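You operate a simulated robot arm through the tools that you are given. There is no shell and no other tool.

You run a simulated two-armed robot. Do the job below in one go: nothing can be reset, and whatever is moved stays where it is left.

JOB
Shut the still down.
Fine: stop the run first; heat 5 off, its black knob and the side valve shut; switch off last.
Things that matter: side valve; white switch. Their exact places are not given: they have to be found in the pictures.

Only the result counts: the job must be done as asked and must still hold three seconds after the hand-in. Knocking over, shifting, dropping, spilling or breaking anything else fails it.

ROBOT AND FRAMES
Two 7-joint arms with two-finger parallel grippers on one trunk, on a base that drives. Base frame: it is fixed to the floor where the robot stands at the start and does not move with it; the origin is under the middle of the robot, x ahead of it, y to its left, z up. Lengths are in mm, angles in rad, forces in N, time in s.
The left shoulder is at the start at [110, 169, 1486], the right one opposite. With the tool pointing down near the work surface each hand reaches from about 360 to 700 mm from the robot's upright axis, wherever it stands, measured 20 degrees to its own side. Places, roughly: side valve [-100, -2000, 1400]; white switch [200, -1800, 900]. Payload 1.57 kg a hand.
The tool frame of a hand sits at the grasp point between the pads (the TCP): z along the fingers, y along the line on which they close. The tips reach 30 mm beyond it. Largest opening 80 mm; finger width 17, thickness 12; the body of the gripper, 40 by 82 mm, starts 80 mm behind the TCP.
Orientation is told as [roll, pitch, yaw] about the base's x, y, z axes, in that order, counted from this pose: with the fingers straight down and closing along the base's y, the tool's x points along the base's -x, its y along +y and its z along -z.

CONTROLS
- The arms move only by the tool servo_tool. It takes "left_rows", "right_rows" or both (then of equal length, played together; a hand with none holds still); each is a list of rows, each an object of numbers (a shift or turn left out is 0, a gripper value left out holds the last): "x", "y", "z": the shift along the base's x, y, z in units of 30 mm (1.0 is 30 mm); "rx", "ry", "rz": the turn, a rotation vector about the base's x, y, z in units of 6 degrees (1.0 is 6 degrees); "claw": the closure, from 0 (fully open) to 1 (shut). In form: [{"x": .., "y": .., "z": .., "rx": .., "ry": .., "rz": .., "claw": ..}, ...]. A call has 1 to 20 rows; each row shifts and turns the commanded pose from where the row before left it. A call with a number of a shift or a turn outside -1 to 1 is refused whole. Rows are played at 5 a second. More than 50 mm and 0.15 rad between two rows, or a gripper value outside its range, and nothing of the call is played. Where a pose cannot be reached the arm comes as near as it can. A force on the tool above 90 N (or 10 N above the force at the start of the call, whichever is more), or a blocked arm, ends the call early, and 0.2 s more pass. Each finger travels about 72 mm/s and halts on what it meets, pressing with about 34 N; the grip force reading is that of the motor and also rises with nothing between the fingers. The clock runs only during rows and for 0.2 s after the last one: add rows that do not move to give the fingers time. The reply holds the time, the measured pose of the TCP, the force on the tool along the base axes, the opening and the grip force, in the units named above and with some noise, with the torque about the TCP (base axes, N m) and any sound that the robot's microphone picked up, and new pictures: "show" is both (left out), scene, wrist or none (wrist: the cameras of the hands that moved).
- Cameras (640 x 400 px; columns grow to the right, rows downward): "scene" is now at [158.3, -9.2, 1669.5]; the picture's right is [-0.11, -0.99, 0.00], its down [-0.75, 0.09, -0.66] and it looks along [0.66, -0.08, -0.75] (base axes); focal length 250 px, centre (320, 200). "left" rides on the left gripper at [72, 7, -122] in its tool frame; the picture's right is [-0.09, 1.00, 0.00], its down [-0.84, -0.08, -0.54] and it looks along [-0.54, -0.05, 0.84] (tool axes); focal length 238 px, centre (320, 200). "right" rides on the right gripper at [72, -7, -122] in its tool frame; the picture's right is [0.09, 1.00, 0.00], its down [-0.84, 0.08, -0.54] and it looks along [-0.54, 0.05, 0.84] (tool axes); focal length 238 px, centre (320, 200).
- raise_lower(by): slides the trunk up (or, below 0, down) by that many mm; the arms and the scene camera ride with it, the base frame stays. It gives what a move gives, with no picture.
- steer(legs): drives the robot by 1 to 6 legs, each [ahead, left, turn to the left] in mm, mm and rad, along the robot's own axes; the way and the turn of a leg run together, so that a leg with both is an arc; at most 1500 mm and 3.142 rad a leg. The arms and the cameras ride along, it lands a little off, and it stops where it bumps. It gives what a move gives, and a new picture of the scene camera.
- turn_head(pan, tilt): turns the head with the scene camera to pan (to the left, within 1.501 rad either way) and tilt (down, from -0.506 to 1.204), counted from straight ahead of the robot. It gives what a move gives, and a new picture of the scene camera.
- pixel_to_xyz(camera, pixels): for up to 12 pixels [column, row] of the newest picture of that camera ("zoom" is the newest enlarged one), the place [x, y, z] in the base frame of the surface seen there, good to about 2 mm. No time passes.
- inspect(camera, box): a new picture of the part [left, top, right, bottom] of that camera's present view, enlarged. No time passes.
- finish_job(): hands the job in; it is judged then, once.

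Open the grippers and draw the arms clear of the work before you hand the job in, unless the task says otherwise.

The tools are called as name(argument=value, ...) on one line, values as JSON. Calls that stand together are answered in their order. servo_tool: Moves the arms, as the interface text tells. Its arguments: {"type":"object","properties":{"left_rows":{"type":"array","items":{"type":"object","properties":{"x":{"type":"number"},"y":{"type":"number"},"z":{"type":"number"},"rx":{"type":"number"},"ry":{"type":"number"},"rz":{"type":"number"},"claw":{"type":"number"}}}},"right_rows":{"type":"array","items":{"type":"object","properties":{"x":{"type":"number"},"y":{"type":"number"},"z":{"type":"number"},"rx":{"type":"number"},"ry":{"type":"number"},"rz":{"type":"number"},"claw":{"type":"number"}}}},"show":{"type":"string","enum":["both","scene","wrist","none"]}},"required":[]} The other tools are called the same way: raise_lower (by) slides the trunk up or down; steer (legs) drives the base; turn_head (pan, tilt) turns the head that bears the scene camera; pixel_to_xyz (camera, pixels) gives the place of the surface under pixels of a picture; inspect (camera, box) takes an enlarged picture of a part of a camera's view; finish_job () hands the job in.

At the start:

```text
time_s: 0.0
left_eef_pos: [630.7, 317.2, 1015.0]
left_orientation: [0.0, -0.001, 0.001]
left_wrist_force: [-0.4, -0.2, 0.1]
left_moment: [0.0, -0.02, 0.05]
left_grip_width: 80.1
left_grasp_force: 0.0
right_eef_pos: [670.3, -270.0, 1175.6]
right_orientation: [0.0, -0.001, -0.002]
right_wrist_force: [-0.1, -0.6, 0.1]
right_moment: [0.0, 0.0, 0.0]
right_grip_width: 80.1
right_grasp_force: 0.1
trunk travel left (down, up): [-800.0, 90.0]
robot x, y, heading: [3.7, -0.3, 0.0]
head pan, tilt: [-0.113, 0.85]
```

scene: 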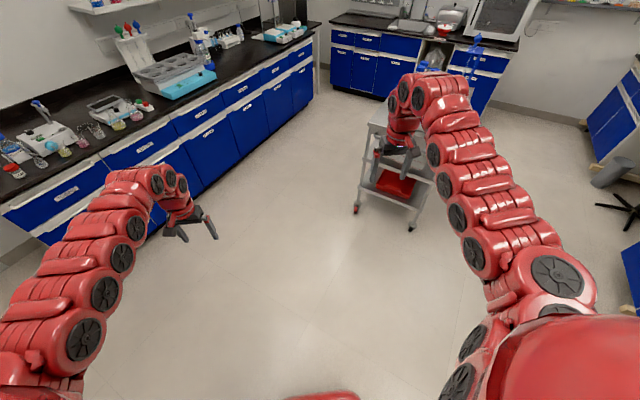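
right: 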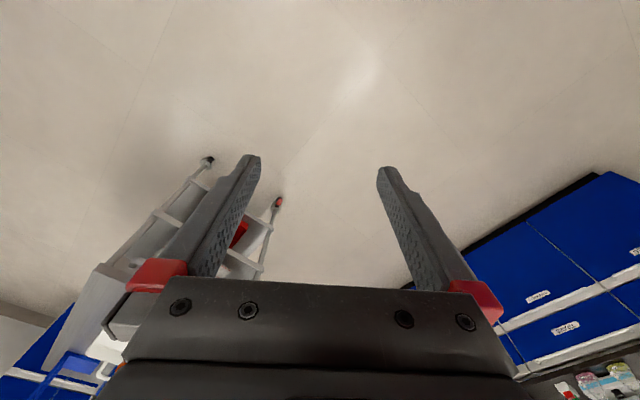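
left: 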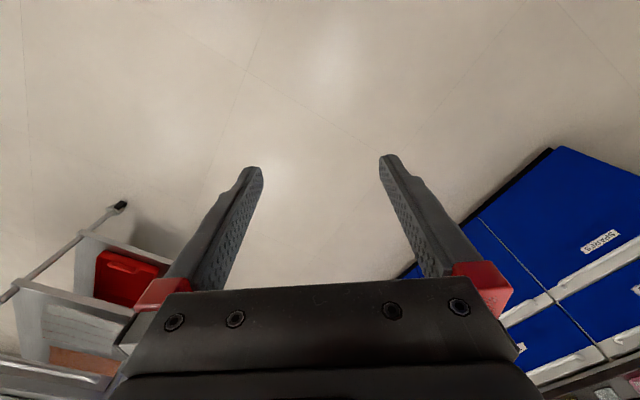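

The scene picture shows the bench at the left and a cart ahead; the still should be to my right (about y = -2000). I turn the head to the right to look for it.

turn_head(pan=-1.5, tilt=0.35)

```text
time_s: 1.5
left_eef_pos: [630.3, 317.2, 1014.6]
left_orientation: [0.0, 0.0, 0.001]
left_wrist_force: [-0.3, -0.5, 0.6]
left_moment: [0.03, 0.0, -0.02]
left_grip_width: 80.0
left_grasp_force: 0.0
right_eef_pos: [671.7, -268.8, 1175.6]
right_orientation: [-0.001, 0.0, -0.001]
right_wrist_force: [-0.1, 0.9, 0.5]
right_moment: [0.03, 0.0, -0.01]
right_grip_width: 79.8
right_grasp_force: 0.0
trunk travel left (down, up): [-800.0, 90.0]
robot x, y, heading: [1.7, -0.1, -0.0]
head pan, tilt: [-1.499, 0.351]
```

scene: 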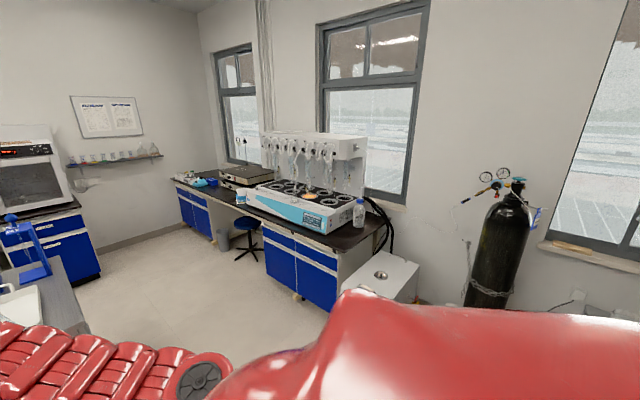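

The still stands at about (310,190) with a white head box, a light-blue front and a panel. I zoom in on it.

inspect(camera="scene", box=[230, 120, 390, 250])

pixel_to_xyz(camera="scene", pixels=[[315, 222], [362, 160], [300, 190], [350, 212], [270, 190], [515, 190], [393, 275], [260, 200], [350, 240], [250, 235]])

```text
3.08 times, centred on (310, 185) of scene
```

zoom: 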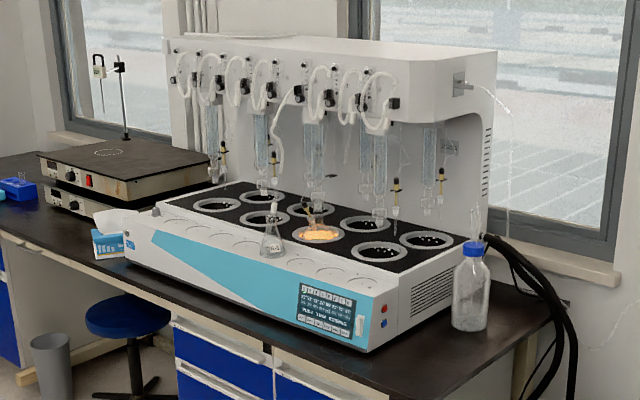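

```text
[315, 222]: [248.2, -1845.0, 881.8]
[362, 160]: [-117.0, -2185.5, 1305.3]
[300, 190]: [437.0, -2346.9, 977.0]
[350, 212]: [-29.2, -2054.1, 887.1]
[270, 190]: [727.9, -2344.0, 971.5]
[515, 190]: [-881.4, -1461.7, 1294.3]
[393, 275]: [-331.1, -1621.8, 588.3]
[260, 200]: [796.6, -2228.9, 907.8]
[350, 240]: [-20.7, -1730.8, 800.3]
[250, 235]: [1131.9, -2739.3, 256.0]
```

The glowing position is at (318,232) of the zoom, the display panel at about (325,310), a white switch at about (360,325), and the side valve on the head's right side at about (462,85). Before driving I check how close the cart at (30,290) and the other objects are.

pixel_to_xyz(camera="scene", pixels=[[30, 300], [80, 290], [40, 250], [60, 330], [15, 240], [200, 300], [300, 310], [470, 300], [345, 300], [418, 265]])

pixel_to_xyz(camera="zoom", pixels=[[325, 310], [360, 325], [462, 85], [318, 232], [384, 308], [384, 323], [470, 290], [390, 300], [125, 240], [370, 350]])

```text
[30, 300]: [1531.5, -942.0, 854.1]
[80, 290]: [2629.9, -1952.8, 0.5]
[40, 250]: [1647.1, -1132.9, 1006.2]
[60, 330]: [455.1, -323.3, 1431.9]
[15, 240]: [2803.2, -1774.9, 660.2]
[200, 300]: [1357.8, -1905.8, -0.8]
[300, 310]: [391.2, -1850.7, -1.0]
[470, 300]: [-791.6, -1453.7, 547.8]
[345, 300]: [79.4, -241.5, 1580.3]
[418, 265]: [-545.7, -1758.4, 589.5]
```

```text
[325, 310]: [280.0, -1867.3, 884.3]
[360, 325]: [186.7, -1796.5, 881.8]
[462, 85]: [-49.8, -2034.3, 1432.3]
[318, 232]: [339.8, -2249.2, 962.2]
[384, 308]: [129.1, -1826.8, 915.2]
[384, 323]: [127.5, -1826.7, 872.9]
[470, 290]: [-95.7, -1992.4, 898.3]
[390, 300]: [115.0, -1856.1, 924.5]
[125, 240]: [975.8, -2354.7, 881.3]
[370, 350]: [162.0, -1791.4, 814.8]
```

The still's front runs from about (190,-1795) to (975,-2355), so its normal points to about (0.6, 0.8). I turn in place to face it (heading about -2.21) and step part of the way, staying clear of the cart near (1244,-872).

steer(legs=[[0, 0, -2.2], [350, 800, 0]])

turn_head(pan=0.3, tilt=0.5)

```text
time_s: 11.4
left_eef_pos: [337.9, -1448.9, 1014.7]
left_orientation: [0.0, 0.0, -2.191]
left_wrist_force: [-0.2, 0.6, -0.2]
left_moment: [-0.03, 0.02, -0.02]
left_grip_width: 79.7
left_grasp_force: 0.2
right_eef_pos: [-161.6, -1138.3, 1175.8]
right_orientation: [0.0, 0.003, -2.193]
right_wrist_force: [0.4, -0.5, -0.3]
right_moment: [-0.04, 0.01, -0.02]
right_grip_width: 80.0
right_grasp_force: 0.0
trunk travel left (down, up): [-800.0, 90.0]
robot x, y, heading: [446.6, -749.8, -2.193]
head pan, tilt: [-1.499, 0.351]
```

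scene: 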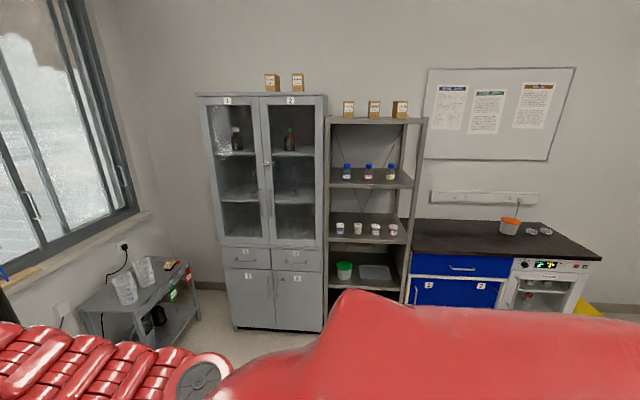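

```text
time_s: 13.2
left_eef_pos: [338.5, -1449.4, 1014.3]
left_orientation: [0.001, 0.0, -2.189]
left_wrist_force: [0.9, 0.1, -0.3]
left_moment: [-0.02, 0.01, 0.02]
left_grip_width: 80.1
left_grasp_force: 0.0
right_eef_pos: [-161.7, -1140.8, 1176.2]
right_orientation: [0.001, -0.002, -2.193]
right_wrist_force: [0.1, -0.1, -0.4]
right_moment: [0.0, -0.01, 0.01]
right_grip_width: 80.3
right_grasp_force: 0.1
trunk travel left (down, up): [-800.0, 90.0]
robot x, y, heading: [447.6, -751.9, -2.194]
head pan, tilt: [0.3, 0.499]
```

scene: 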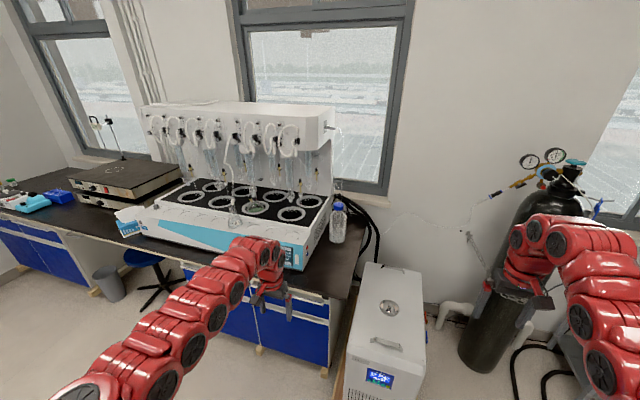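

The still is now well in view at (130-340, 100-270). I zoom in on the head and on the front panel.

inspect(camera="scene", box=[130, 95, 350, 205])

inspect(camera="scene", box=[225, 200, 325, 280])

inspect(camera="scene", box=[225, 105, 345, 180])

```text
2.91 times, centred on (240, 150) of scene
```

zoom: 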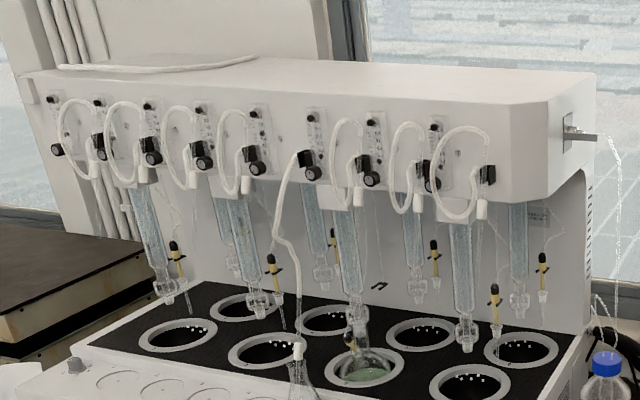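

```text
5.00 times, centred on (275, 240) of scene
```

zoom: 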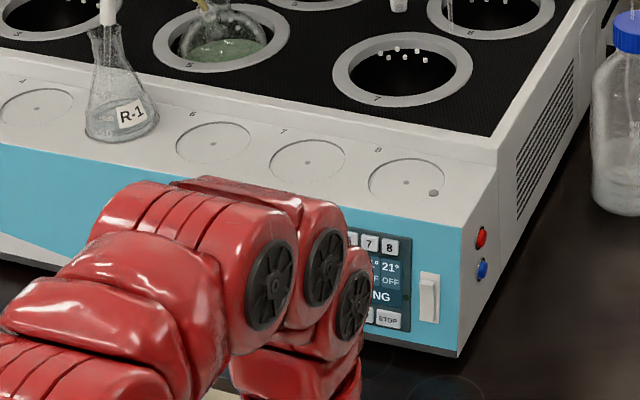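

```text
5.33 times, centred on (285, 142) of scene
```

zoom: 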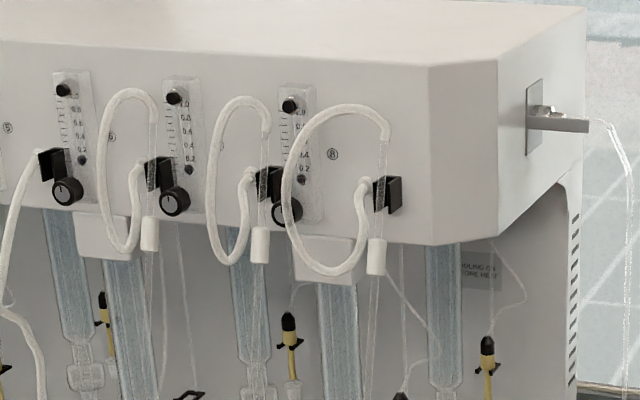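

The keypad (numbered keys, STOP) and the white rocker are at (380-430, 240-320) of the panel zoom; the head bears eight flow meters with black knobs, and the side valve lever is at (560,120) of the last zoom. I take the positions of the head's parts from this zoom.

pixel_to_xyz(camera="zoom", pixels=[[68, 190], [175, 201], [287, 210], [532, 118], [560, 122], [585, 125], [535, 90], [7, 127], [110, 135], [332, 153], [430, 100], [500, 200]])

inspect(camera="scene", box=[200, 105, 270, 165])

```text
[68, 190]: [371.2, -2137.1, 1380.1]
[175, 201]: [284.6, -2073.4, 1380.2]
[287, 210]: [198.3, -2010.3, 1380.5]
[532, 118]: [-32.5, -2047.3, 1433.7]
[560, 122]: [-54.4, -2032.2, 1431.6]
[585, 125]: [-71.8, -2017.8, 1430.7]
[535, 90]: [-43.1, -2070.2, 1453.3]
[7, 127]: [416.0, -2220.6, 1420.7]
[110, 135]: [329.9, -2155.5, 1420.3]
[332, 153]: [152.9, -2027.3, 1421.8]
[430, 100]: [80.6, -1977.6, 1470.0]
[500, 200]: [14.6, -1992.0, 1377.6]
```

```text
6.67 times, centred on (235, 135) of scene
```

zoom: 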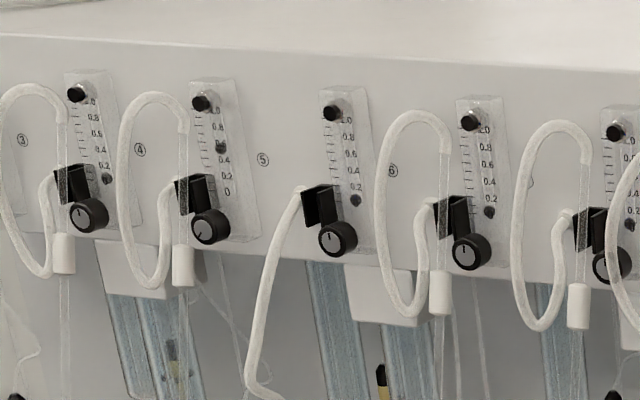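

The meter at (215,140) has its float raised and its knob at (210,225) is turned differently from the others; label 5 is to its right at (263,160). I check the left and right ends of the head to learn on which side each label belongs.

inspect(camera="scene", box=[140, 95, 220, 165])

inspect(camera="scene", box=[260, 105, 320, 165])

inspect(camera="scene", box=[210, 170, 270, 225])

```text
5.71 times, centred on (180, 130) of scene
```

zoom: 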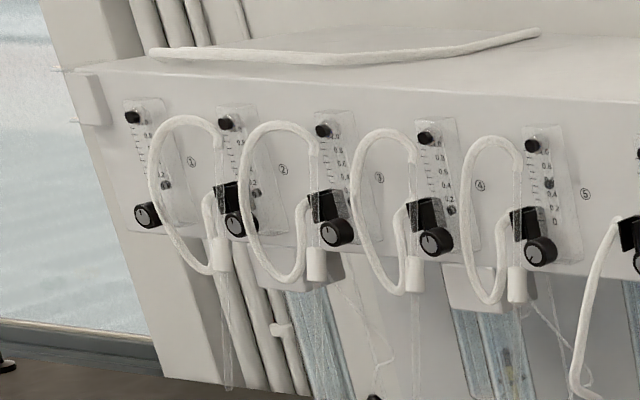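

```text
6.67 times, centred on (290, 135) of scene
```

zoom: 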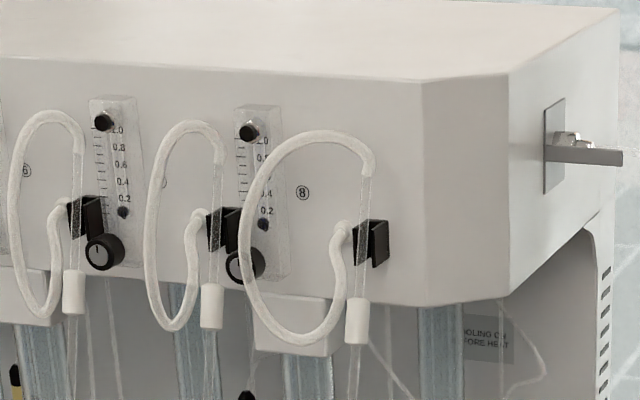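

```text
7.27 times, centred on (240, 198) of scene
```

zoom: 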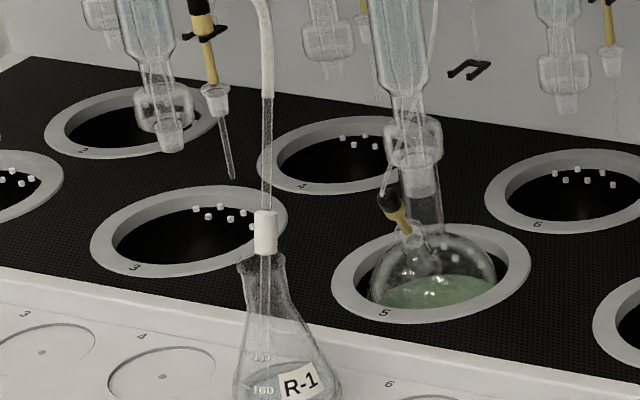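

Unit k is meter, then label k, then clip: label 1 at (192,162) has its meter and knob (147,213) at its left and 8 is the last one, so knob 5 is the one at about (540,250) of the left zoom, with the raised float. Now I measure the bench edge, the chiller and knob 5.

pixel_to_xyz(camera="scene", pixels=[[330, 298], [345, 300], [200, 260], [120, 245], [355, 260], [365, 265], [420, 275], [350, 350], [425, 350], [218, 139], [340, 375], [330, 375]])

inspect(camera="scene", box=[310, 105, 360, 150])

```text
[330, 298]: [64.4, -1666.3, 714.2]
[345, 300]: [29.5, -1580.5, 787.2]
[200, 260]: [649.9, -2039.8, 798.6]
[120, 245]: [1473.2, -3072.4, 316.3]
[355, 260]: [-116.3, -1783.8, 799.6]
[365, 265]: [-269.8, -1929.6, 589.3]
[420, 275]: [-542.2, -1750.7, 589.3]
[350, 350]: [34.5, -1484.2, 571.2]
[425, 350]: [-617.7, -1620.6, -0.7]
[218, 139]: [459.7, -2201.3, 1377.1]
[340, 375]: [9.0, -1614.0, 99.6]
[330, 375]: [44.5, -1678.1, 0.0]
```

```text
8.89 times, centred on (335, 128) of scene
```

zoom: 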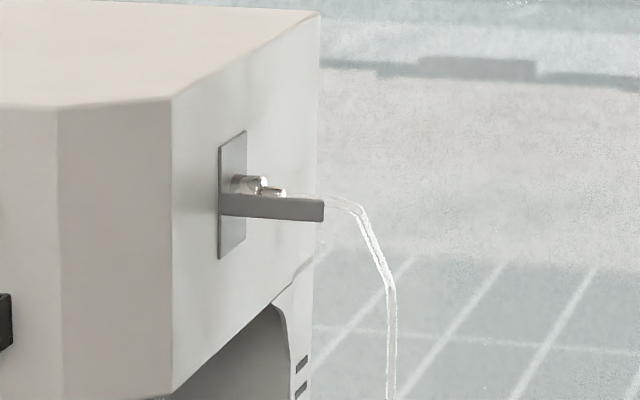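

The bench edge lies about 500 mm ahead of my hands' reach line and the left hand would pass over the still's top, so I first draw both hands back about 200 mm and the left one up.

servo_tool(left_rows=[{"x": 0.556, "y": 0.773, "z": 0.857, "claw": 0}, {"x": 0.556, "y": 0.773, "z": 0.857}, {"x": 0.556, "y": 0.773, "z": 0.857}, {"x": 0.556, "y": 0.773, "z": 0.857}, {"x": 0.556, "y": 0.773, "z": 0.857}, {"x": 0.556, "y": 0.773, "z": 0.857}, {"x": 0.556, "y": 0.773, "z": 0.857}], right_rows=[{"x": 0.556, "y": 0.773, "z": 0.2}, {"x": 0.556, "y": 0.773, "z": 0.2}, {"x": 0.556, "y": 0.773, "z": 0.2}, {"x": 0.556, "y": 0.773, "z": 0.2}, {"x": 0.556, "y": 0.773, "z": 0.2}, {"x": 0.556, "y": 0.773, "z": 0.2}, {"x": 0.556, "y": 0.773, "z": 0.2}], show="both")

```text
time_s: 14.8
left_eef_pos: [396.2, -1457.1, 1152.2]
left_orientation: [-0.001, 0.002, -2.192]
left_wrist_force: [-0.3, -0.5, -0.2]
left_moment: [0.0, 0.0, 0.01]
left_grip_width: 80.2
left_grasp_force: 0.1
left hand out of reach, approached as far as the arm can: row 1, 2, 3, 4, 5, 6, 7
right_eef_pos: [-134.7, -1097.8, 1186.5]
right_orientation: [0.002, 0.002, -2.199]
right_wrist_force: [-0.7, -0.7, -0.6]
right_moment: [0.01, 0.01, 0.03]
right_grip_width: 80.1
right_grasp_force: 0.0
right hand out of reach, approached as far as the arm can: row 2, 3, 4, 5, 6, 7
trunk travel left (down, up): [-800.0, 90.0]
robot x, y, heading: [450.1, -749.8, -2.195]
head pan, tilt: [0.3, 0.499]
```

scene: 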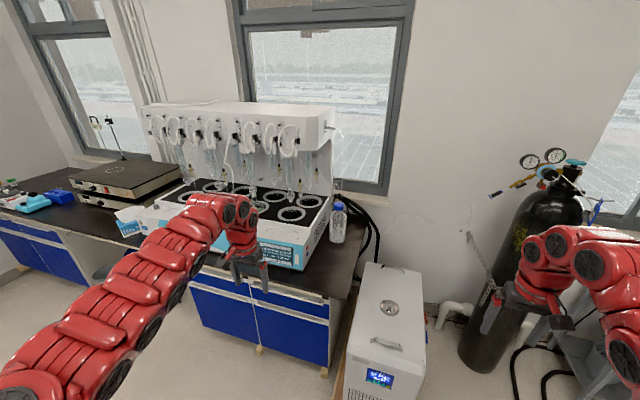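
right: 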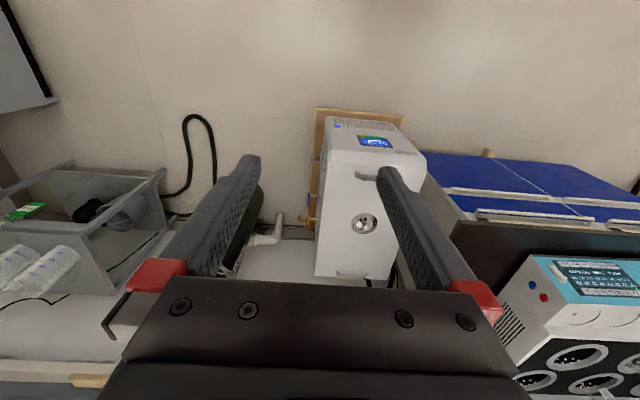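
left: 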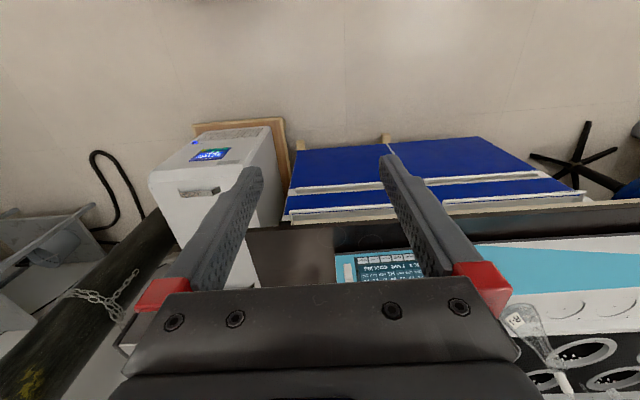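

Both hands now hang at about 1150-1190 mm, 610 mm ahead of my axis, above and clear of everything. I drive left and somewhat ahead so that the panel lies before the right hand and knob 5 before the left one.

steer(legs=[[0, 670, -0.01], [250, 0, 0]])

turn_head(pan=-0.2, tilt=0.6)

```text
time_s: 19.9
left_eef_pos: [777.3, -2050.8, 1152.3]
left_orientation: [-0.004, 0.002, -2.209]
left_wrist_force: [0.1, -0.6, 0.5]
left_moment: [-0.02, 0.0, 0.0]
left_grip_width: 80.1
left_grasp_force: 0.0
right_eef_pos: [251.4, -1682.8, 1186.3]
right_orientation: [0.001, 0.001, -2.215]
right_wrist_force: [0.4, -0.4, 0.3]
right_moment: [0.0, 0.0, 0.02]
right_grip_width: 79.9
right_grasp_force: 0.0
trunk travel left (down, up): [-800.0, 90.0]
robot x, y, heading: [845.6, -1351.8, -2.208]
head pan, tilt: [0.3, 0.499]
```

scene: 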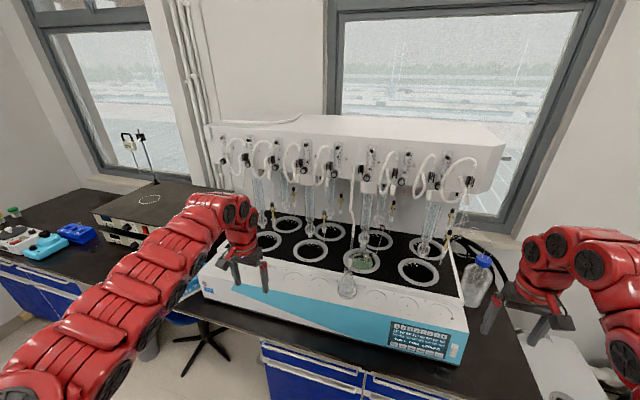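

```text
time_s: 20.8
left_eef_pos: [777.5, -2051.8, 1151.9]
left_orientation: [-0.002, 0.002, -2.21]
left_wrist_force: [1.0, 1.1, -0.4]
left_moment: [0.01, 0.0, 0.0]
left_grip_width: 80.1
left_grasp_force: 0.0
right_eef_pos: [251.3, -1682.4, 1187.2]
right_orientation: [0.001, 0.004, -2.215]
right_wrist_force: [0.2, 0.1, -0.4]
right_moment: [-0.01, 0.02, 0.02]
right_grip_width: 79.9
right_grasp_force: 0.0
trunk travel left (down, up): [-800.0, 90.0]
robot x, y, heading: [841.3, -1347.0, -2.213]
head pan, tilt: [-0.201, 0.6]
```

scene: 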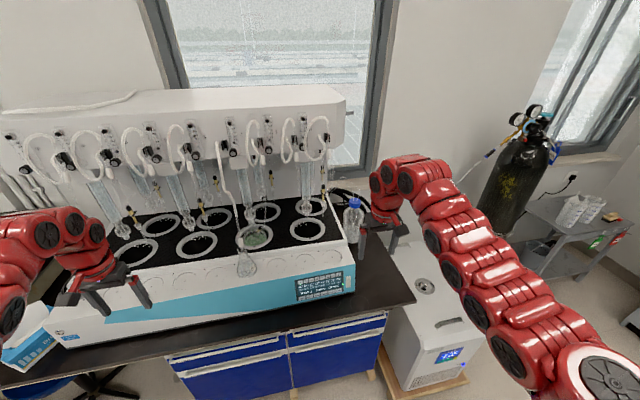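

The panel is now unobstructed at about (318,285). I zoom into it.

inspect(camera="scene", box=[285, 262, 365, 312])

```text
8.00 times, centred on (325, 287) of scene
```

zoom: 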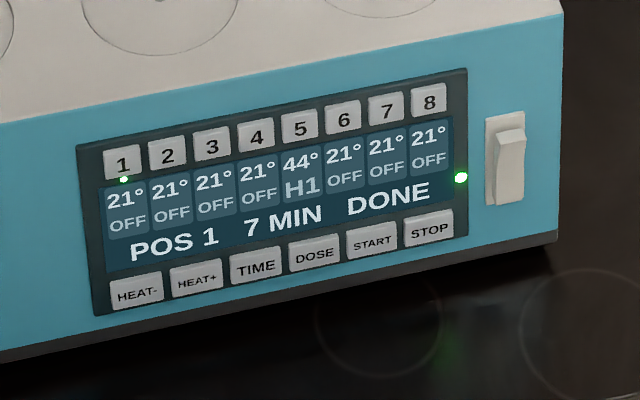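

The display reads POS 1, 7 MIN, DONE, with heat 5 at H1/44°; keys 1-8 are on top, HEAT-, HEAT+, TIME, DOSE, START, STOP below, and the white rocker is at (508,158). I take the places of the keys and the rocker.

pixel_to_xyz(camera="zoom", pixels=[[430, 232], [300, 128], [137, 291], [198, 281], [429, 102], [123, 162], [510, 150], [506, 185], [492, 160], [540, 120], [540, 220], [372, 242]])

pixel_to_xyz(camera="scene", pixels=[[245, 265], [355, 215], [355, 255], [300, 330], [200, 350], [240, 240]])

```text
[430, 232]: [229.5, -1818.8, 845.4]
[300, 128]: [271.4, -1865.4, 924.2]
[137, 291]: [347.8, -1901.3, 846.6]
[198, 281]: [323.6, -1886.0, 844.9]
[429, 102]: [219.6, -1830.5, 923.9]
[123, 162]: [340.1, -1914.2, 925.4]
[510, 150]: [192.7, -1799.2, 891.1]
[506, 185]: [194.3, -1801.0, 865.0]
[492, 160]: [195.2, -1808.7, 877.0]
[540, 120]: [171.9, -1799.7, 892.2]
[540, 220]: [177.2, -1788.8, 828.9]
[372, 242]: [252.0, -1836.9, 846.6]
```

```text
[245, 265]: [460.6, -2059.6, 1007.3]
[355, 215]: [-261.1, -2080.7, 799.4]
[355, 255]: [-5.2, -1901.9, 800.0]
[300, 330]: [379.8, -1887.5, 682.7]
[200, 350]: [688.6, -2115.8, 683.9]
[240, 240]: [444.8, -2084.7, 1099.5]
```

I have the keys: STOP about (229,-1819,845), key 5 (271,-1865,924), HEAT- (348,-1901,847), on a face tilted back about 10°. I turn the right hand from pointing down to pointing ahead while lowering it in front of the bench edge, to press with the closed fingertips.

servo_tool(right_rows=[{"x": 0.121, "y": -0.089, "z": -0.786, "rx": -0.8, "ry": 0.6, "claw": 1}, {"x": 0.121, "y": -0.089, "z": -0.786, "rx": -0.8, "ry": 0.6}, {"x": 0.121, "y": -0.089, "z": -0.786, "rx": -0.8, "ry": 0.6}, {"x": 0.121, "y": -0.089, "z": -0.786, "rx": -0.8, "ry": 0.6}, {"x": 0.121, "y": -0.089, "z": -0.786, "rx": -0.8, "ry": 0.6}, {"x": 0.121, "y": -0.089, "z": -0.786, "rx": -0.8, "ry": 0.6}, {"x": 0.121, "y": -0.089, "z": -0.786, "rx": -0.8, "ry": 0.6}, {"x": 0.121, "y": -0.089, "z": -0.786, "rx": -0.8, "ry": 0.6}, {"x": 0.121, "y": -0.089, "z": -0.786, "rx": -0.8, "ry": 0.6}, {"x": 0.121, "y": -0.089, "z": -0.786, "rx": -0.8, "ry": 0.6}, {"x": 0.121, "y": -0.089, "z": -0.786, "rx": -0.8, "ry": 0.6}, {"x": 0.121, "y": -0.089, "z": -0.786, "rx": -0.8, "ry": 0.6}, {"x": 0.121, "y": -0.089, "z": -0.786, "rx": -0.8, "ry": 0.6}, {"x": 0.121, "y": -0.089, "z": -0.786, "rx": -0.2, "ry": 0.15}], show="both")

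```text
time_s: 23.8
left_eef_pos: [777.6, -2052.5, 1150.5]
left_orientation: [-0.003, 0.003, -2.21]
left_wrist_force: [-0.1, 0.8, -0.5]
left_moment: [0.02, 0.0, -0.05]
left_grip_width: 80.2
left_grasp_force: 0.1
right_eef_pos: [240.1, -1702.1, 1169.5]
right_orientation: [0.002, -0.067, -2.218]
right_wrist_force: [0.7, 0.4, -0.6]
right_moment: [-0.01, -0.01, 0.02]
right_grip_width: 0.0
right_grasp_force: 21.4
right hand out of reach, approached as far as the arm can: row 1, 2, 3, 4, 5, 6, 7, 8, 9, 10, 11, 12, 13, 14
trunk travel left (down, up): [-800.0, 90.0]
robot x, y, heading: [838.2, -1348.9, -2.207]
head pan, tilt: [-0.201, 0.6]
```

scene: 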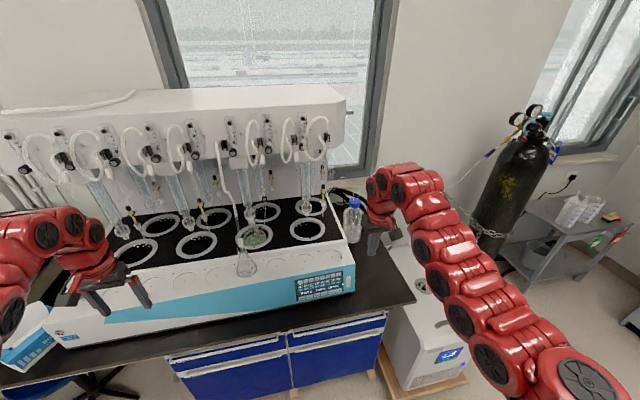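
right: 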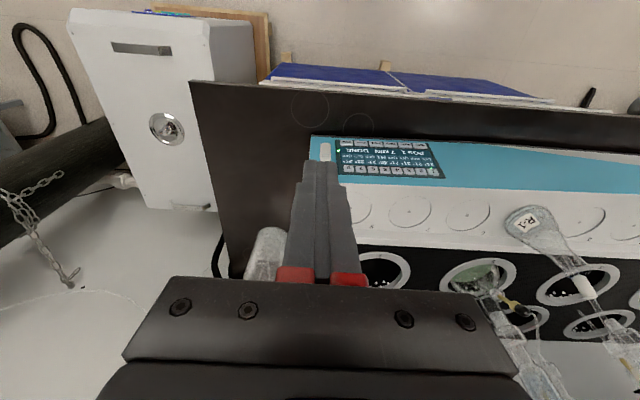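

The right hand barely turned (pitch -0.067) and every row was "out of reach", so I need to know whether the commanded pose starts from the measured one. I try a single small shift ahead and see.

servo_tool(right_rows=[{"x": -0.4, "y": -0.53, "z": 0}], show="none")

```text
time_s: 24.2
left_eef_pos: [777.3, -2052.3, 1150.4]
left_orientation: [-0.002, 0.0, -2.21]
left_wrist_force: [0.1, 0.0, -0.2]
left_moment: [0.01, -0.03, 0.03]
left_grip_width: 79.8
left_grasp_force: 0.0
right_eef_pos: [229.6, -1719.7, 1169.0]
right_orientation: [0.002, -0.076, -2.215]
right_wrist_force: [-1.4, 1.1, -0.3]
right_moment: [0.02, -0.01, -0.01]
right_grip_width: 0.2
right_grasp_force: 21.4
trunk travel left (down, up): [-800.0, 90.0]
robot x, y, heading: [839.9, -1346.8, -2.209]
head pan, tilt: [-0.201, 0.6]
```

The call starts from the measured pose and this shift was reachable, so the wrist was just too folded. I lower the hand first (about 180 mm), then turn it ahead while sinking further.

servo_tool(right_rows=[{"x": 0.1, "y": 0.13, "z": -1}, {"x": 0.1, "y": 0.13, "z": -1}, {"x": 0.1, "y": 0.13, "z": -1}, {"x": 0.1, "y": 0.13, "z": -1}, {"x": 0.1, "y": 0.13, "z": -1}, {"x": 0.1, "y": 0.13, "z": -1}, {"z": -0.4, "rx": -0.8, "ry": 0.6}, {"z": -0.4, "rx": -0.8, "ry": 0.6}, {"z": -0.4, "rx": -0.8, "ry": 0.6}, {"z": -0.4, "rx": -0.8, "ry": 0.6}, {"z": -0.4, "rx": -0.8, "ry": 0.6}, {"z": -0.4, "rx": -0.8, "ry": 0.6}], show="both")

```text
time_s: 26.8
left_eef_pos: [776.9, -2050.6, 1152.3]
left_orientation: [-0.002, 0.002, -2.21]
left_wrist_force: [0.1, -0.2, -0.5]
left_moment: [0.03, 0.0, -0.01]
left_grip_width: 80.2
left_grasp_force: 0.0
right_eef_pos: [245.4, -1695.0, 919.3]
right_orientation: [0.003, -0.708, -2.217]
right_wrist_force: [0.1, -0.3, -0.6]
right_moment: [0.02, 0.02, 0.02]
right_grip_width: 0.0
right_grasp_force: 20.9
trunk travel left (down, up): [-800.0, 90.0]
robot x, y, heading: [843.7, -1347.2, -2.212]
head pan, tilt: [-0.201, 0.6]
```

scene: 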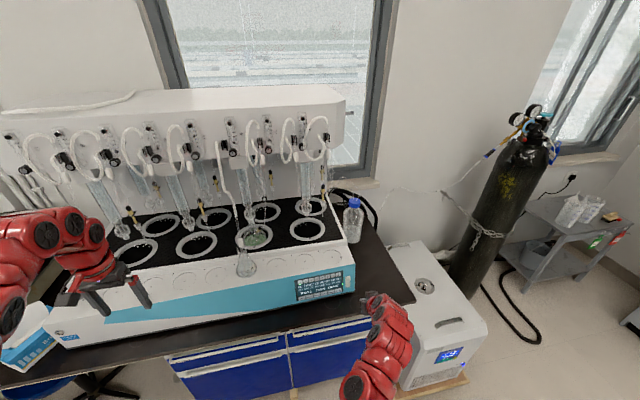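
right: 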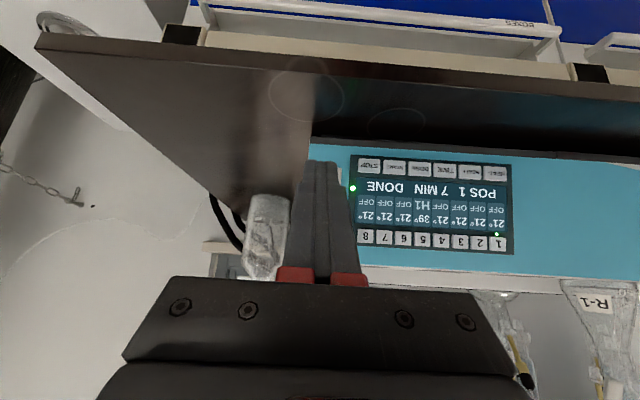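

The hand is now 40° below level and clear, and the display still reads POS 1, 7 MIN, DONE. I finish the pitch and begin rolling the hand a quarter turn, so that the closed tips are only 17 mm wide across the keys, shifting towards STOP's column.

servo_tool(right_rows=[{"z": -0.3, "rx": -0.8, "ry": 0.6}, {"z": -0.3, "rx": -0.8, "ry": 0.6}, {"z": -0.3, "rx": -0.8, "ry": 0.6}, {"z": -0.3, "rx": -0.8, "ry": 0.6}, {"z": -0.3, "rx": -0.8, "ry": 0.6}, {"z": -0.3, "rx": -0.8, "ry": 0.6}, {"rx": -0.4, "ry": 0.3}, {"x": 0.124, "y": -0.091, "rx": -0.588, "ry": -0.789, "rz": -0.182}, {"x": 0.124, "y": -0.091, "rx": -0.588, "ry": -0.789, "rz": -0.182}, {"x": 0.124, "y": -0.091, "rx": -0.588, "ry": -0.789, "rz": -0.182}, {"x": 0.124, "y": -0.091, "rx": -0.588, "ry": -0.789, "rz": -0.182}, {"x": 0.124, "y": -0.091, "rx": -0.588, "ry": -0.789, "rz": -0.182}, {"x": 0.124, "y": -0.091, "rx": -0.588, "ry": -0.789, "rz": -0.182}, {"x": 0.124, "y": -0.091, "rx": -0.588, "ry": -0.789, "rz": -0.182}, {"x": 0.124, "y": -0.091, "rx": -0.588, "ry": -0.789, "rz": -0.182}], show="both")

```text
time_s: 30.0
left_eef_pos: [777.8, -2052.1, 1151.7]
left_orientation: [-0.002, 0.003, -2.209]
left_wrist_force: [0.0, -0.5, 0.1]
left_moment: [-0.01, 0.01, 0.0]
left_grip_width: 79.8
left_grasp_force: 0.0
right_eef_pos: [276.9, -1717.0, 865.6]
right_orientation: [1.325, -0.713, 2.664]
right_wrist_force: [0.3, 0.2, 0.2]
right_moment: [-0.02, -0.01, -0.02]
right_grip_width: 0.0
right_grasp_force: 21.2
trunk travel left (down, up): [-800.0, 90.0]
robot x, y, heading: [839.3, -1346.9, -2.213]
head pan, tilt: [-0.201, 0.6]
```

scene: 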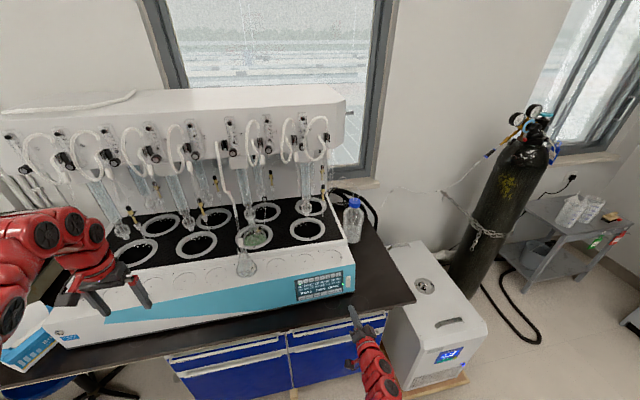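
right: 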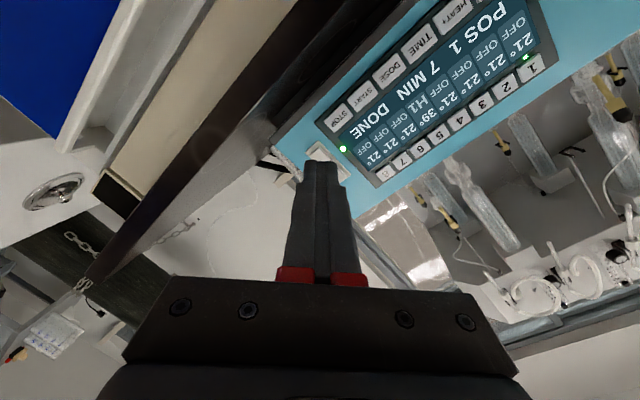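

The roll goes well (about 48° done, hand at (277,-1717,866)). I finish the quarter turn.

servo_tool(right_rows=[{"x": 0.084, "y": -0.062, "rx": -0.588, "ry": -0.789, "rz": -0.182}, {"x": 0.084, "y": -0.062, "rx": -0.588, "ry": -0.789, "rz": -0.182}, {"x": 0.084, "y": -0.062, "rx": -0.588, "ry": -0.789, "rz": -0.182}, {"x": 0.084, "y": -0.062, "rx": -0.588, "ry": -0.789, "rz": -0.182}, {"x": 0.084, "y": -0.062, "rx": -0.588, "ry": -0.789, "rz": -0.182}, {"x": 0.084, "y": -0.062, "rx": -0.588, "ry": -0.789, "rz": -0.182}, {"x": 0.084, "y": -0.062, "rx": -0.588, "ry": -0.789, "rz": -0.182}], show="both")

```text
time_s: 31.6
left_eef_pos: [776.9, -2051.7, 1151.5]
left_orientation: [-0.002, 0.003, -2.209]
left_wrist_force: [-0.5, 0.5, -0.4]
left_moment: [0.02, 0.02, 0.01]
left_grip_width: 80.3
left_grasp_force: 0.0
right_eef_pos: [292.1, -1731.9, 864.0]
right_orientation: [1.389, 0.007, 2.503]
right_wrist_force: [-0.6, -0.2, -0.1]
right_moment: [0.03, -0.01, -0.01]
right_grip_width: 0.0
right_grasp_force: 21.6
trunk travel left (down, up): [-800.0, 90.0]
robot x, y, heading: [838.8, -1344.4, -2.208]
head pan, tilt: [-0.201, 0.6]
```

scene: 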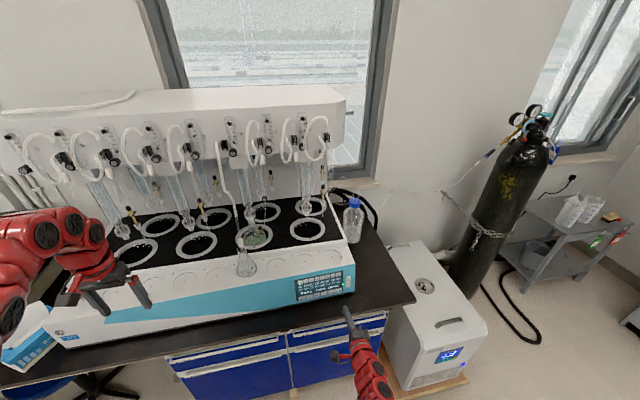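
right: 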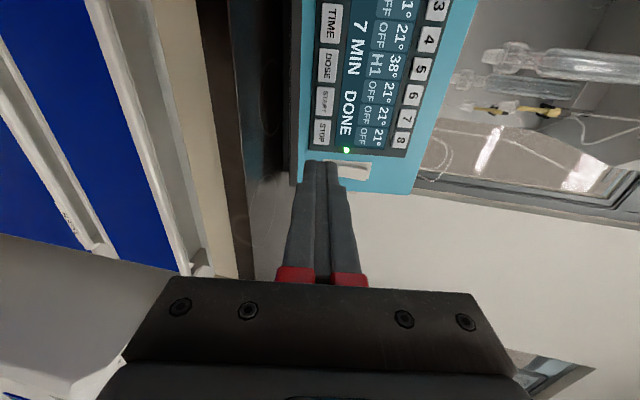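

The hand points at the panel with the tips edge-on; STOP appears at (322,132), key 5 at (419,69), START at (325,101) in the right camera. I measure these keys from this nearer view.

inspect(camera="right", box=[290, 0, 480, 200])

pixel_to_xyz(camera="right", pixels=[[322, 132], [325, 101], [327, 67], [331, 22], [402, 140], [407, 119], [413, 95], [419, 69], [428, 39], [437, 6], [352, 170], [400, 180]])

```text
2.00 times, centred on (385, 100) of right
```

zoom: 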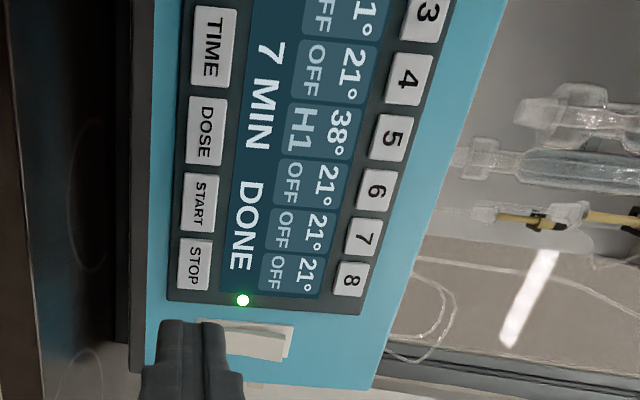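

```text
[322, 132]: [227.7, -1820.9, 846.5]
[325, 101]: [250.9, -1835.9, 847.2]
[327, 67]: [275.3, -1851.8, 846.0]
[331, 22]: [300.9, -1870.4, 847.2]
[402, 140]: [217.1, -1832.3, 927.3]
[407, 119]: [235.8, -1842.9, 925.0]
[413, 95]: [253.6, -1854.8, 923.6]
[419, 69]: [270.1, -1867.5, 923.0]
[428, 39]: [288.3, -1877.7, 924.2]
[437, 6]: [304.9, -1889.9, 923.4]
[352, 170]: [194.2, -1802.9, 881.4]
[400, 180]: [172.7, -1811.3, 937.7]
```

Measured STOP is (228,-1820,846); my tips are at about (274,-1756,859), 80 mm off along the finger direction. I advance 68 mm first and look.

servo_tool(right_rows=[{"x": -0.325, "y": -0.455, "z": -0.09}, {"x": -0.325, "y": -0.455, "z": -0.09}, {"x": -0.325, "y": -0.455, "z": -0.09}, {"x": -0.325, "y": -0.455, "z": -0.09}], show="wrist")

inspect(camera="right", box=[250, 80, 430, 200])

```text
time_s: 32.6
left_eef_pos: [776.4, -2052.5, 1152.4]
left_orientation: [-0.001, 0.002, -2.209]
left_wrist_force: [-0.3, -1.0, 0.1]
left_moment: [0.0, -0.03, 0.02]
left_grip_width: 79.9
left_grasp_force: 0.1
right_eef_pos: [253.6, -1784.9, 853.8]
right_orientation: [1.384, 0.004, 2.502]
right_wrist_force: [-0.2, 0.0, 0.7]
right_moment: [0.02, -0.02, 0.0]
right_grip_width: 0.1
right_grasp_force: 21.8
trunk travel left (down, up): [-800.0, 90.0]
robot x, y, heading: [842.3, -1350.8, -2.21]
head pan, tilt: [-0.201, 0.6]
```

right: 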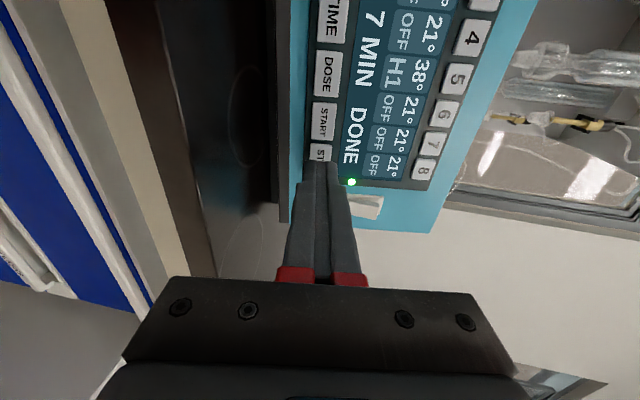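

```text
3.33 times, centred on (340, 140) of right
```

zoom: 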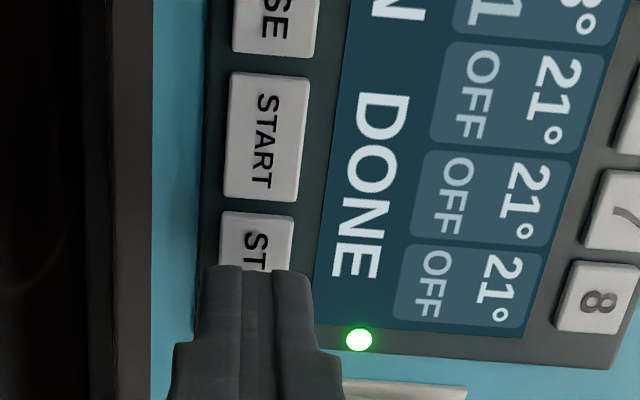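

The tips are centred on STOP with about 14 mm left. I advance in small steps up to the key.

servo_tool(right_rows=[{"x": -0.098, "y": -0.132, "z": -0.03}, {"x": -0.098, "y": -0.132, "z": -0.03}, {"x": -0.098, "y": -0.132, "z": -0.03}], show="wrist")

inspect(camera="right", box=[250, 60, 430, 200])

```text
time_s: 33.4
left_eef_pos: [777.9, -2052.7, 1151.7]
left_orientation: [-0.003, 0.001, -2.21]
left_wrist_force: [0.5, -0.1, 1.0]
left_moment: [0.01, 0.01, 0.01]
left_grip_width: 79.9
left_grasp_force: 0.1
right_eef_pos: [245.9, -1798.2, 853.2]
right_orientation: [1.388, 0.004, 2.503]
right_wrist_force: [1.7, -0.1, 0.2]
right_moment: [-0.03, -0.02, 0.04]
right_grip_width: 0.0
right_grasp_force: 21.0
trunk travel left (down, up): [-800.0, 90.0]
robot x, y, heading: [841.9, -1351.7, -2.209]
head pan, tilt: [-0.201, 0.6]
heard: click
```

right: 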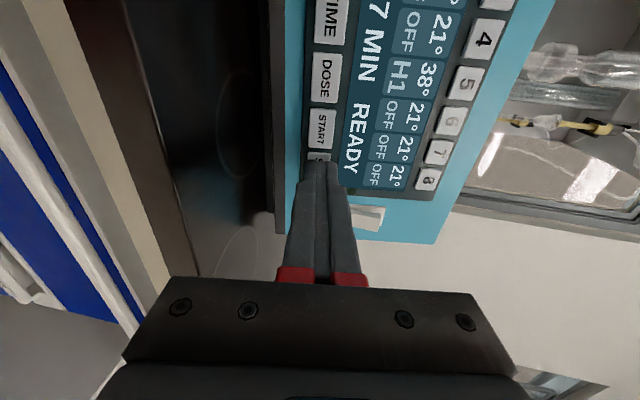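

```text
2.86 times, centred on (340, 130) of right
```

zoom: 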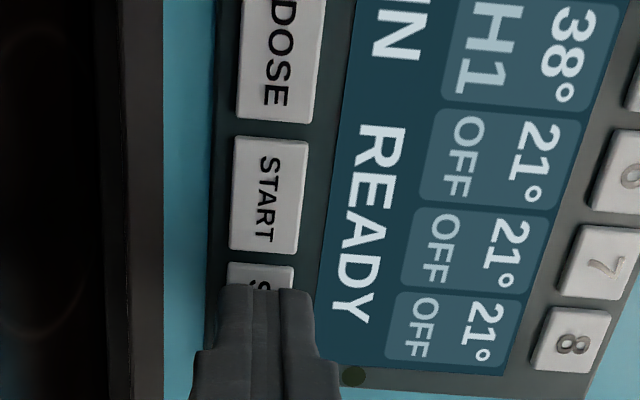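

STOP clicked: the display now reads READY and the green lamp is dark. I back off 30 mm and go to a point about 25 mm in front of key 5.

servo_tool(right_rows=[{"x": 0.293, "y": 0.395, "z": 0.09}, {"x": 0.293, "y": 0.395, "z": 0.09}, {"x": 0.329, "y": -0.404, "z": 0.624}, {"x": 0.329, "y": -0.404, "z": 0.624}, {"x": 0.329, "y": -0.404, "z": 0.624}, {"x": 0.329, "y": -0.404, "z": 0.624}, {}], show="wrist")

inspect(camera="right", box=[230, 60, 430, 200])

```text
time_s: 35.0
left_eef_pos: [776.7, -2051.4, 1151.9]
left_orientation: [0.0, 0.002, -2.21]
left_wrist_force: [0.5, -1.2, 0.1]
left_moment: [0.0, -0.02, 0.02]
left_grip_width: 80.2
left_grasp_force: 0.0
right_eef_pos: [302.7, -1823.2, 933.4]
right_orientation: [1.387, 0.006, 2.502]
right_wrist_force: [0.0, -0.8, 0.6]
right_moment: [0.01, 0.04, -0.02]
right_grip_width: 0.0
right_grasp_force: 21.0
trunk travel left (down, up): [-800.0, 90.0]
robot x, y, heading: [840.2, -1353.0, -2.208]
head pan, tilt: [-0.201, 0.6]
```

right: 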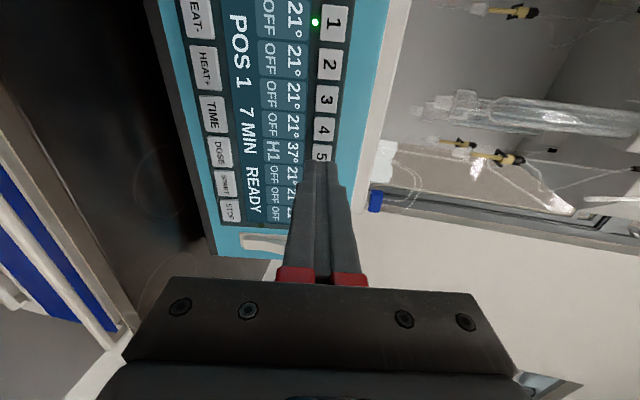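

```text
2.86 times, centred on (330, 130) of right
```

zoom: 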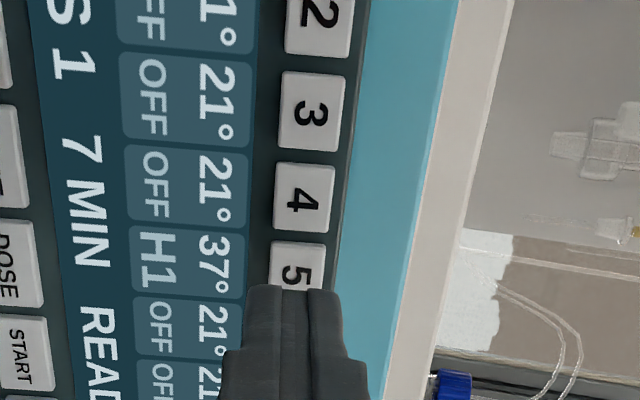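

The tips are centred on key 5 in height with 25 mm to go. I advance in 5 mm steps to press it.

servo_tool(right_rows=[{"x": -0.098, "y": -0.132, "z": -0.03}, {"x": -0.098, "y": -0.132, "z": -0.03}, {"x": -0.098, "y": -0.132, "z": -0.03}, {"x": -0.098, "y": -0.132, "z": -0.03}, {"x": -0.098, "y": -0.132, "z": -0.03}], show="wrist")

inspect(camera="right", box=[230, 60, 430, 200])

```text
time_s: 36.2
left_eef_pos: [777.9, -2052.1, 1151.7]
left_orientation: [-0.002, 0.001, -2.21]
left_wrist_force: [1.2, 0.4, -0.3]
left_moment: [-0.02, 0.04, -0.01]
left_grip_width: 80.1
left_grasp_force: 0.1
right_eef_pos: [288.5, -1842.2, 928.7]
right_orientation: [1.39, 0.004, 2.504]
right_wrist_force: [0.8, 1.5, 0.1]
right_moment: [-0.04, 0.02, -0.02]
right_grip_width: 0.0
right_grasp_force: 20.7
trunk travel left (down, up): [-800.0, 90.0]
robot x, y, heading: [836.5, -1348.2, -2.212]
head pan, tilt: [-0.201, 0.6]
heard: click
```

right: 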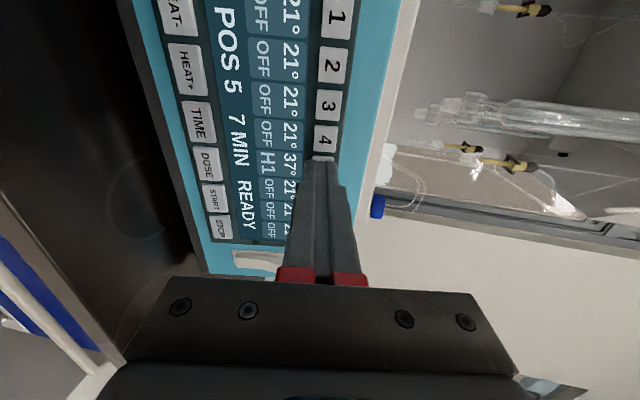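

```text
2.86 times, centred on (330, 130) of right
```

zoom: 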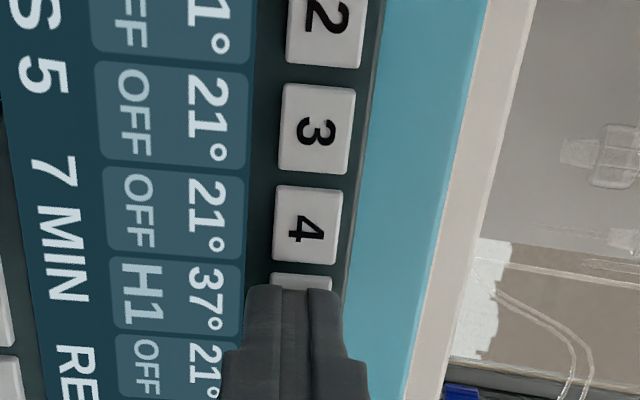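

POS 5 is selected. I back off and move before HEAT- (about (348,-1903,846)).

servo_tool(right_rows=[{"x": 0.293, "y": 0.395, "z": 0.09}, {"x": 0.293, "y": 0.395, "z": 0.09}, {"x": 0.491, "y": -0.273, "z": -0.521}, {"x": 0.491, "y": -0.273, "z": -0.521}, {"x": 0.491, "y": -0.273, "z": -0.521}, {"x": 0.491, "y": -0.273, "z": -0.521}, {"x": 0.491, "y": -0.273, "z": -0.521}, {}], show="wrist")

inspect(camera="right", box=[230, 60, 430, 200])

```text
time_s: 38.0
left_eef_pos: [777.3, -2052.7, 1153.3]
left_orientation: [-0.001, 0.002, -2.21]
left_wrist_force: [0.4, 0.0, 0.3]
left_moment: [0.01, 0.03, 0.0]
left_grip_width: 80.1
left_grasp_force: 0.1
right_eef_pos: [378.7, -1860.6, 855.5]
right_orientation: [1.388, 0.005, 2.504]
right_wrist_force: [0.2, -0.8, 0.2]
right_moment: [0.02, 0.04, -0.01]
right_grip_width: 0.0
right_grasp_force: 21.5
trunk travel left (down, up): [-800.0, 90.0]
robot x, y, heading: [840.9, -1348.0, -2.209]
head pan, tilt: [-0.201, 0.6]
```

right: 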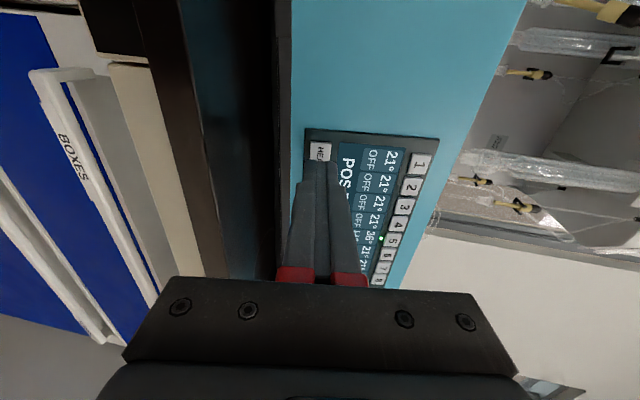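

```text
2.86 times, centred on (330, 130) of right
```

zoom: 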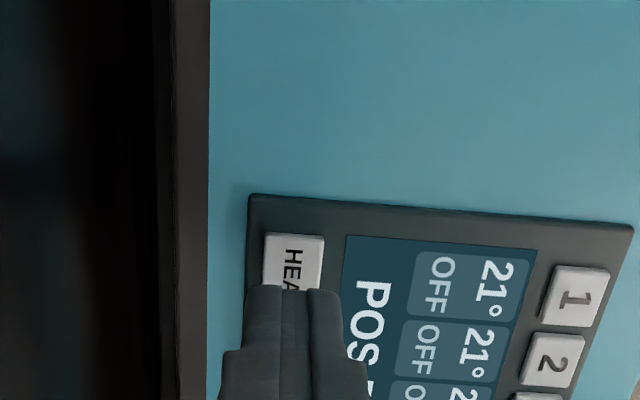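

The tips are before HEAT- with its left part visible at (293,260) of the zoom. I check the lateral position through the key's left edge and the visible label.

pixel_to_xyz(camera="zoom", pixels=[[293, 238], [293, 275], [270, 260], [320, 260], [293, 215], [252, 200], [580, 300]])

```text
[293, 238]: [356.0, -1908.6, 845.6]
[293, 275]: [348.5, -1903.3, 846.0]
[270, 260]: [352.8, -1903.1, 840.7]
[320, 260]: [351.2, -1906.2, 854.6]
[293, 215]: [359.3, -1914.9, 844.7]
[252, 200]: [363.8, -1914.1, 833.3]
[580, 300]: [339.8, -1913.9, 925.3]
```

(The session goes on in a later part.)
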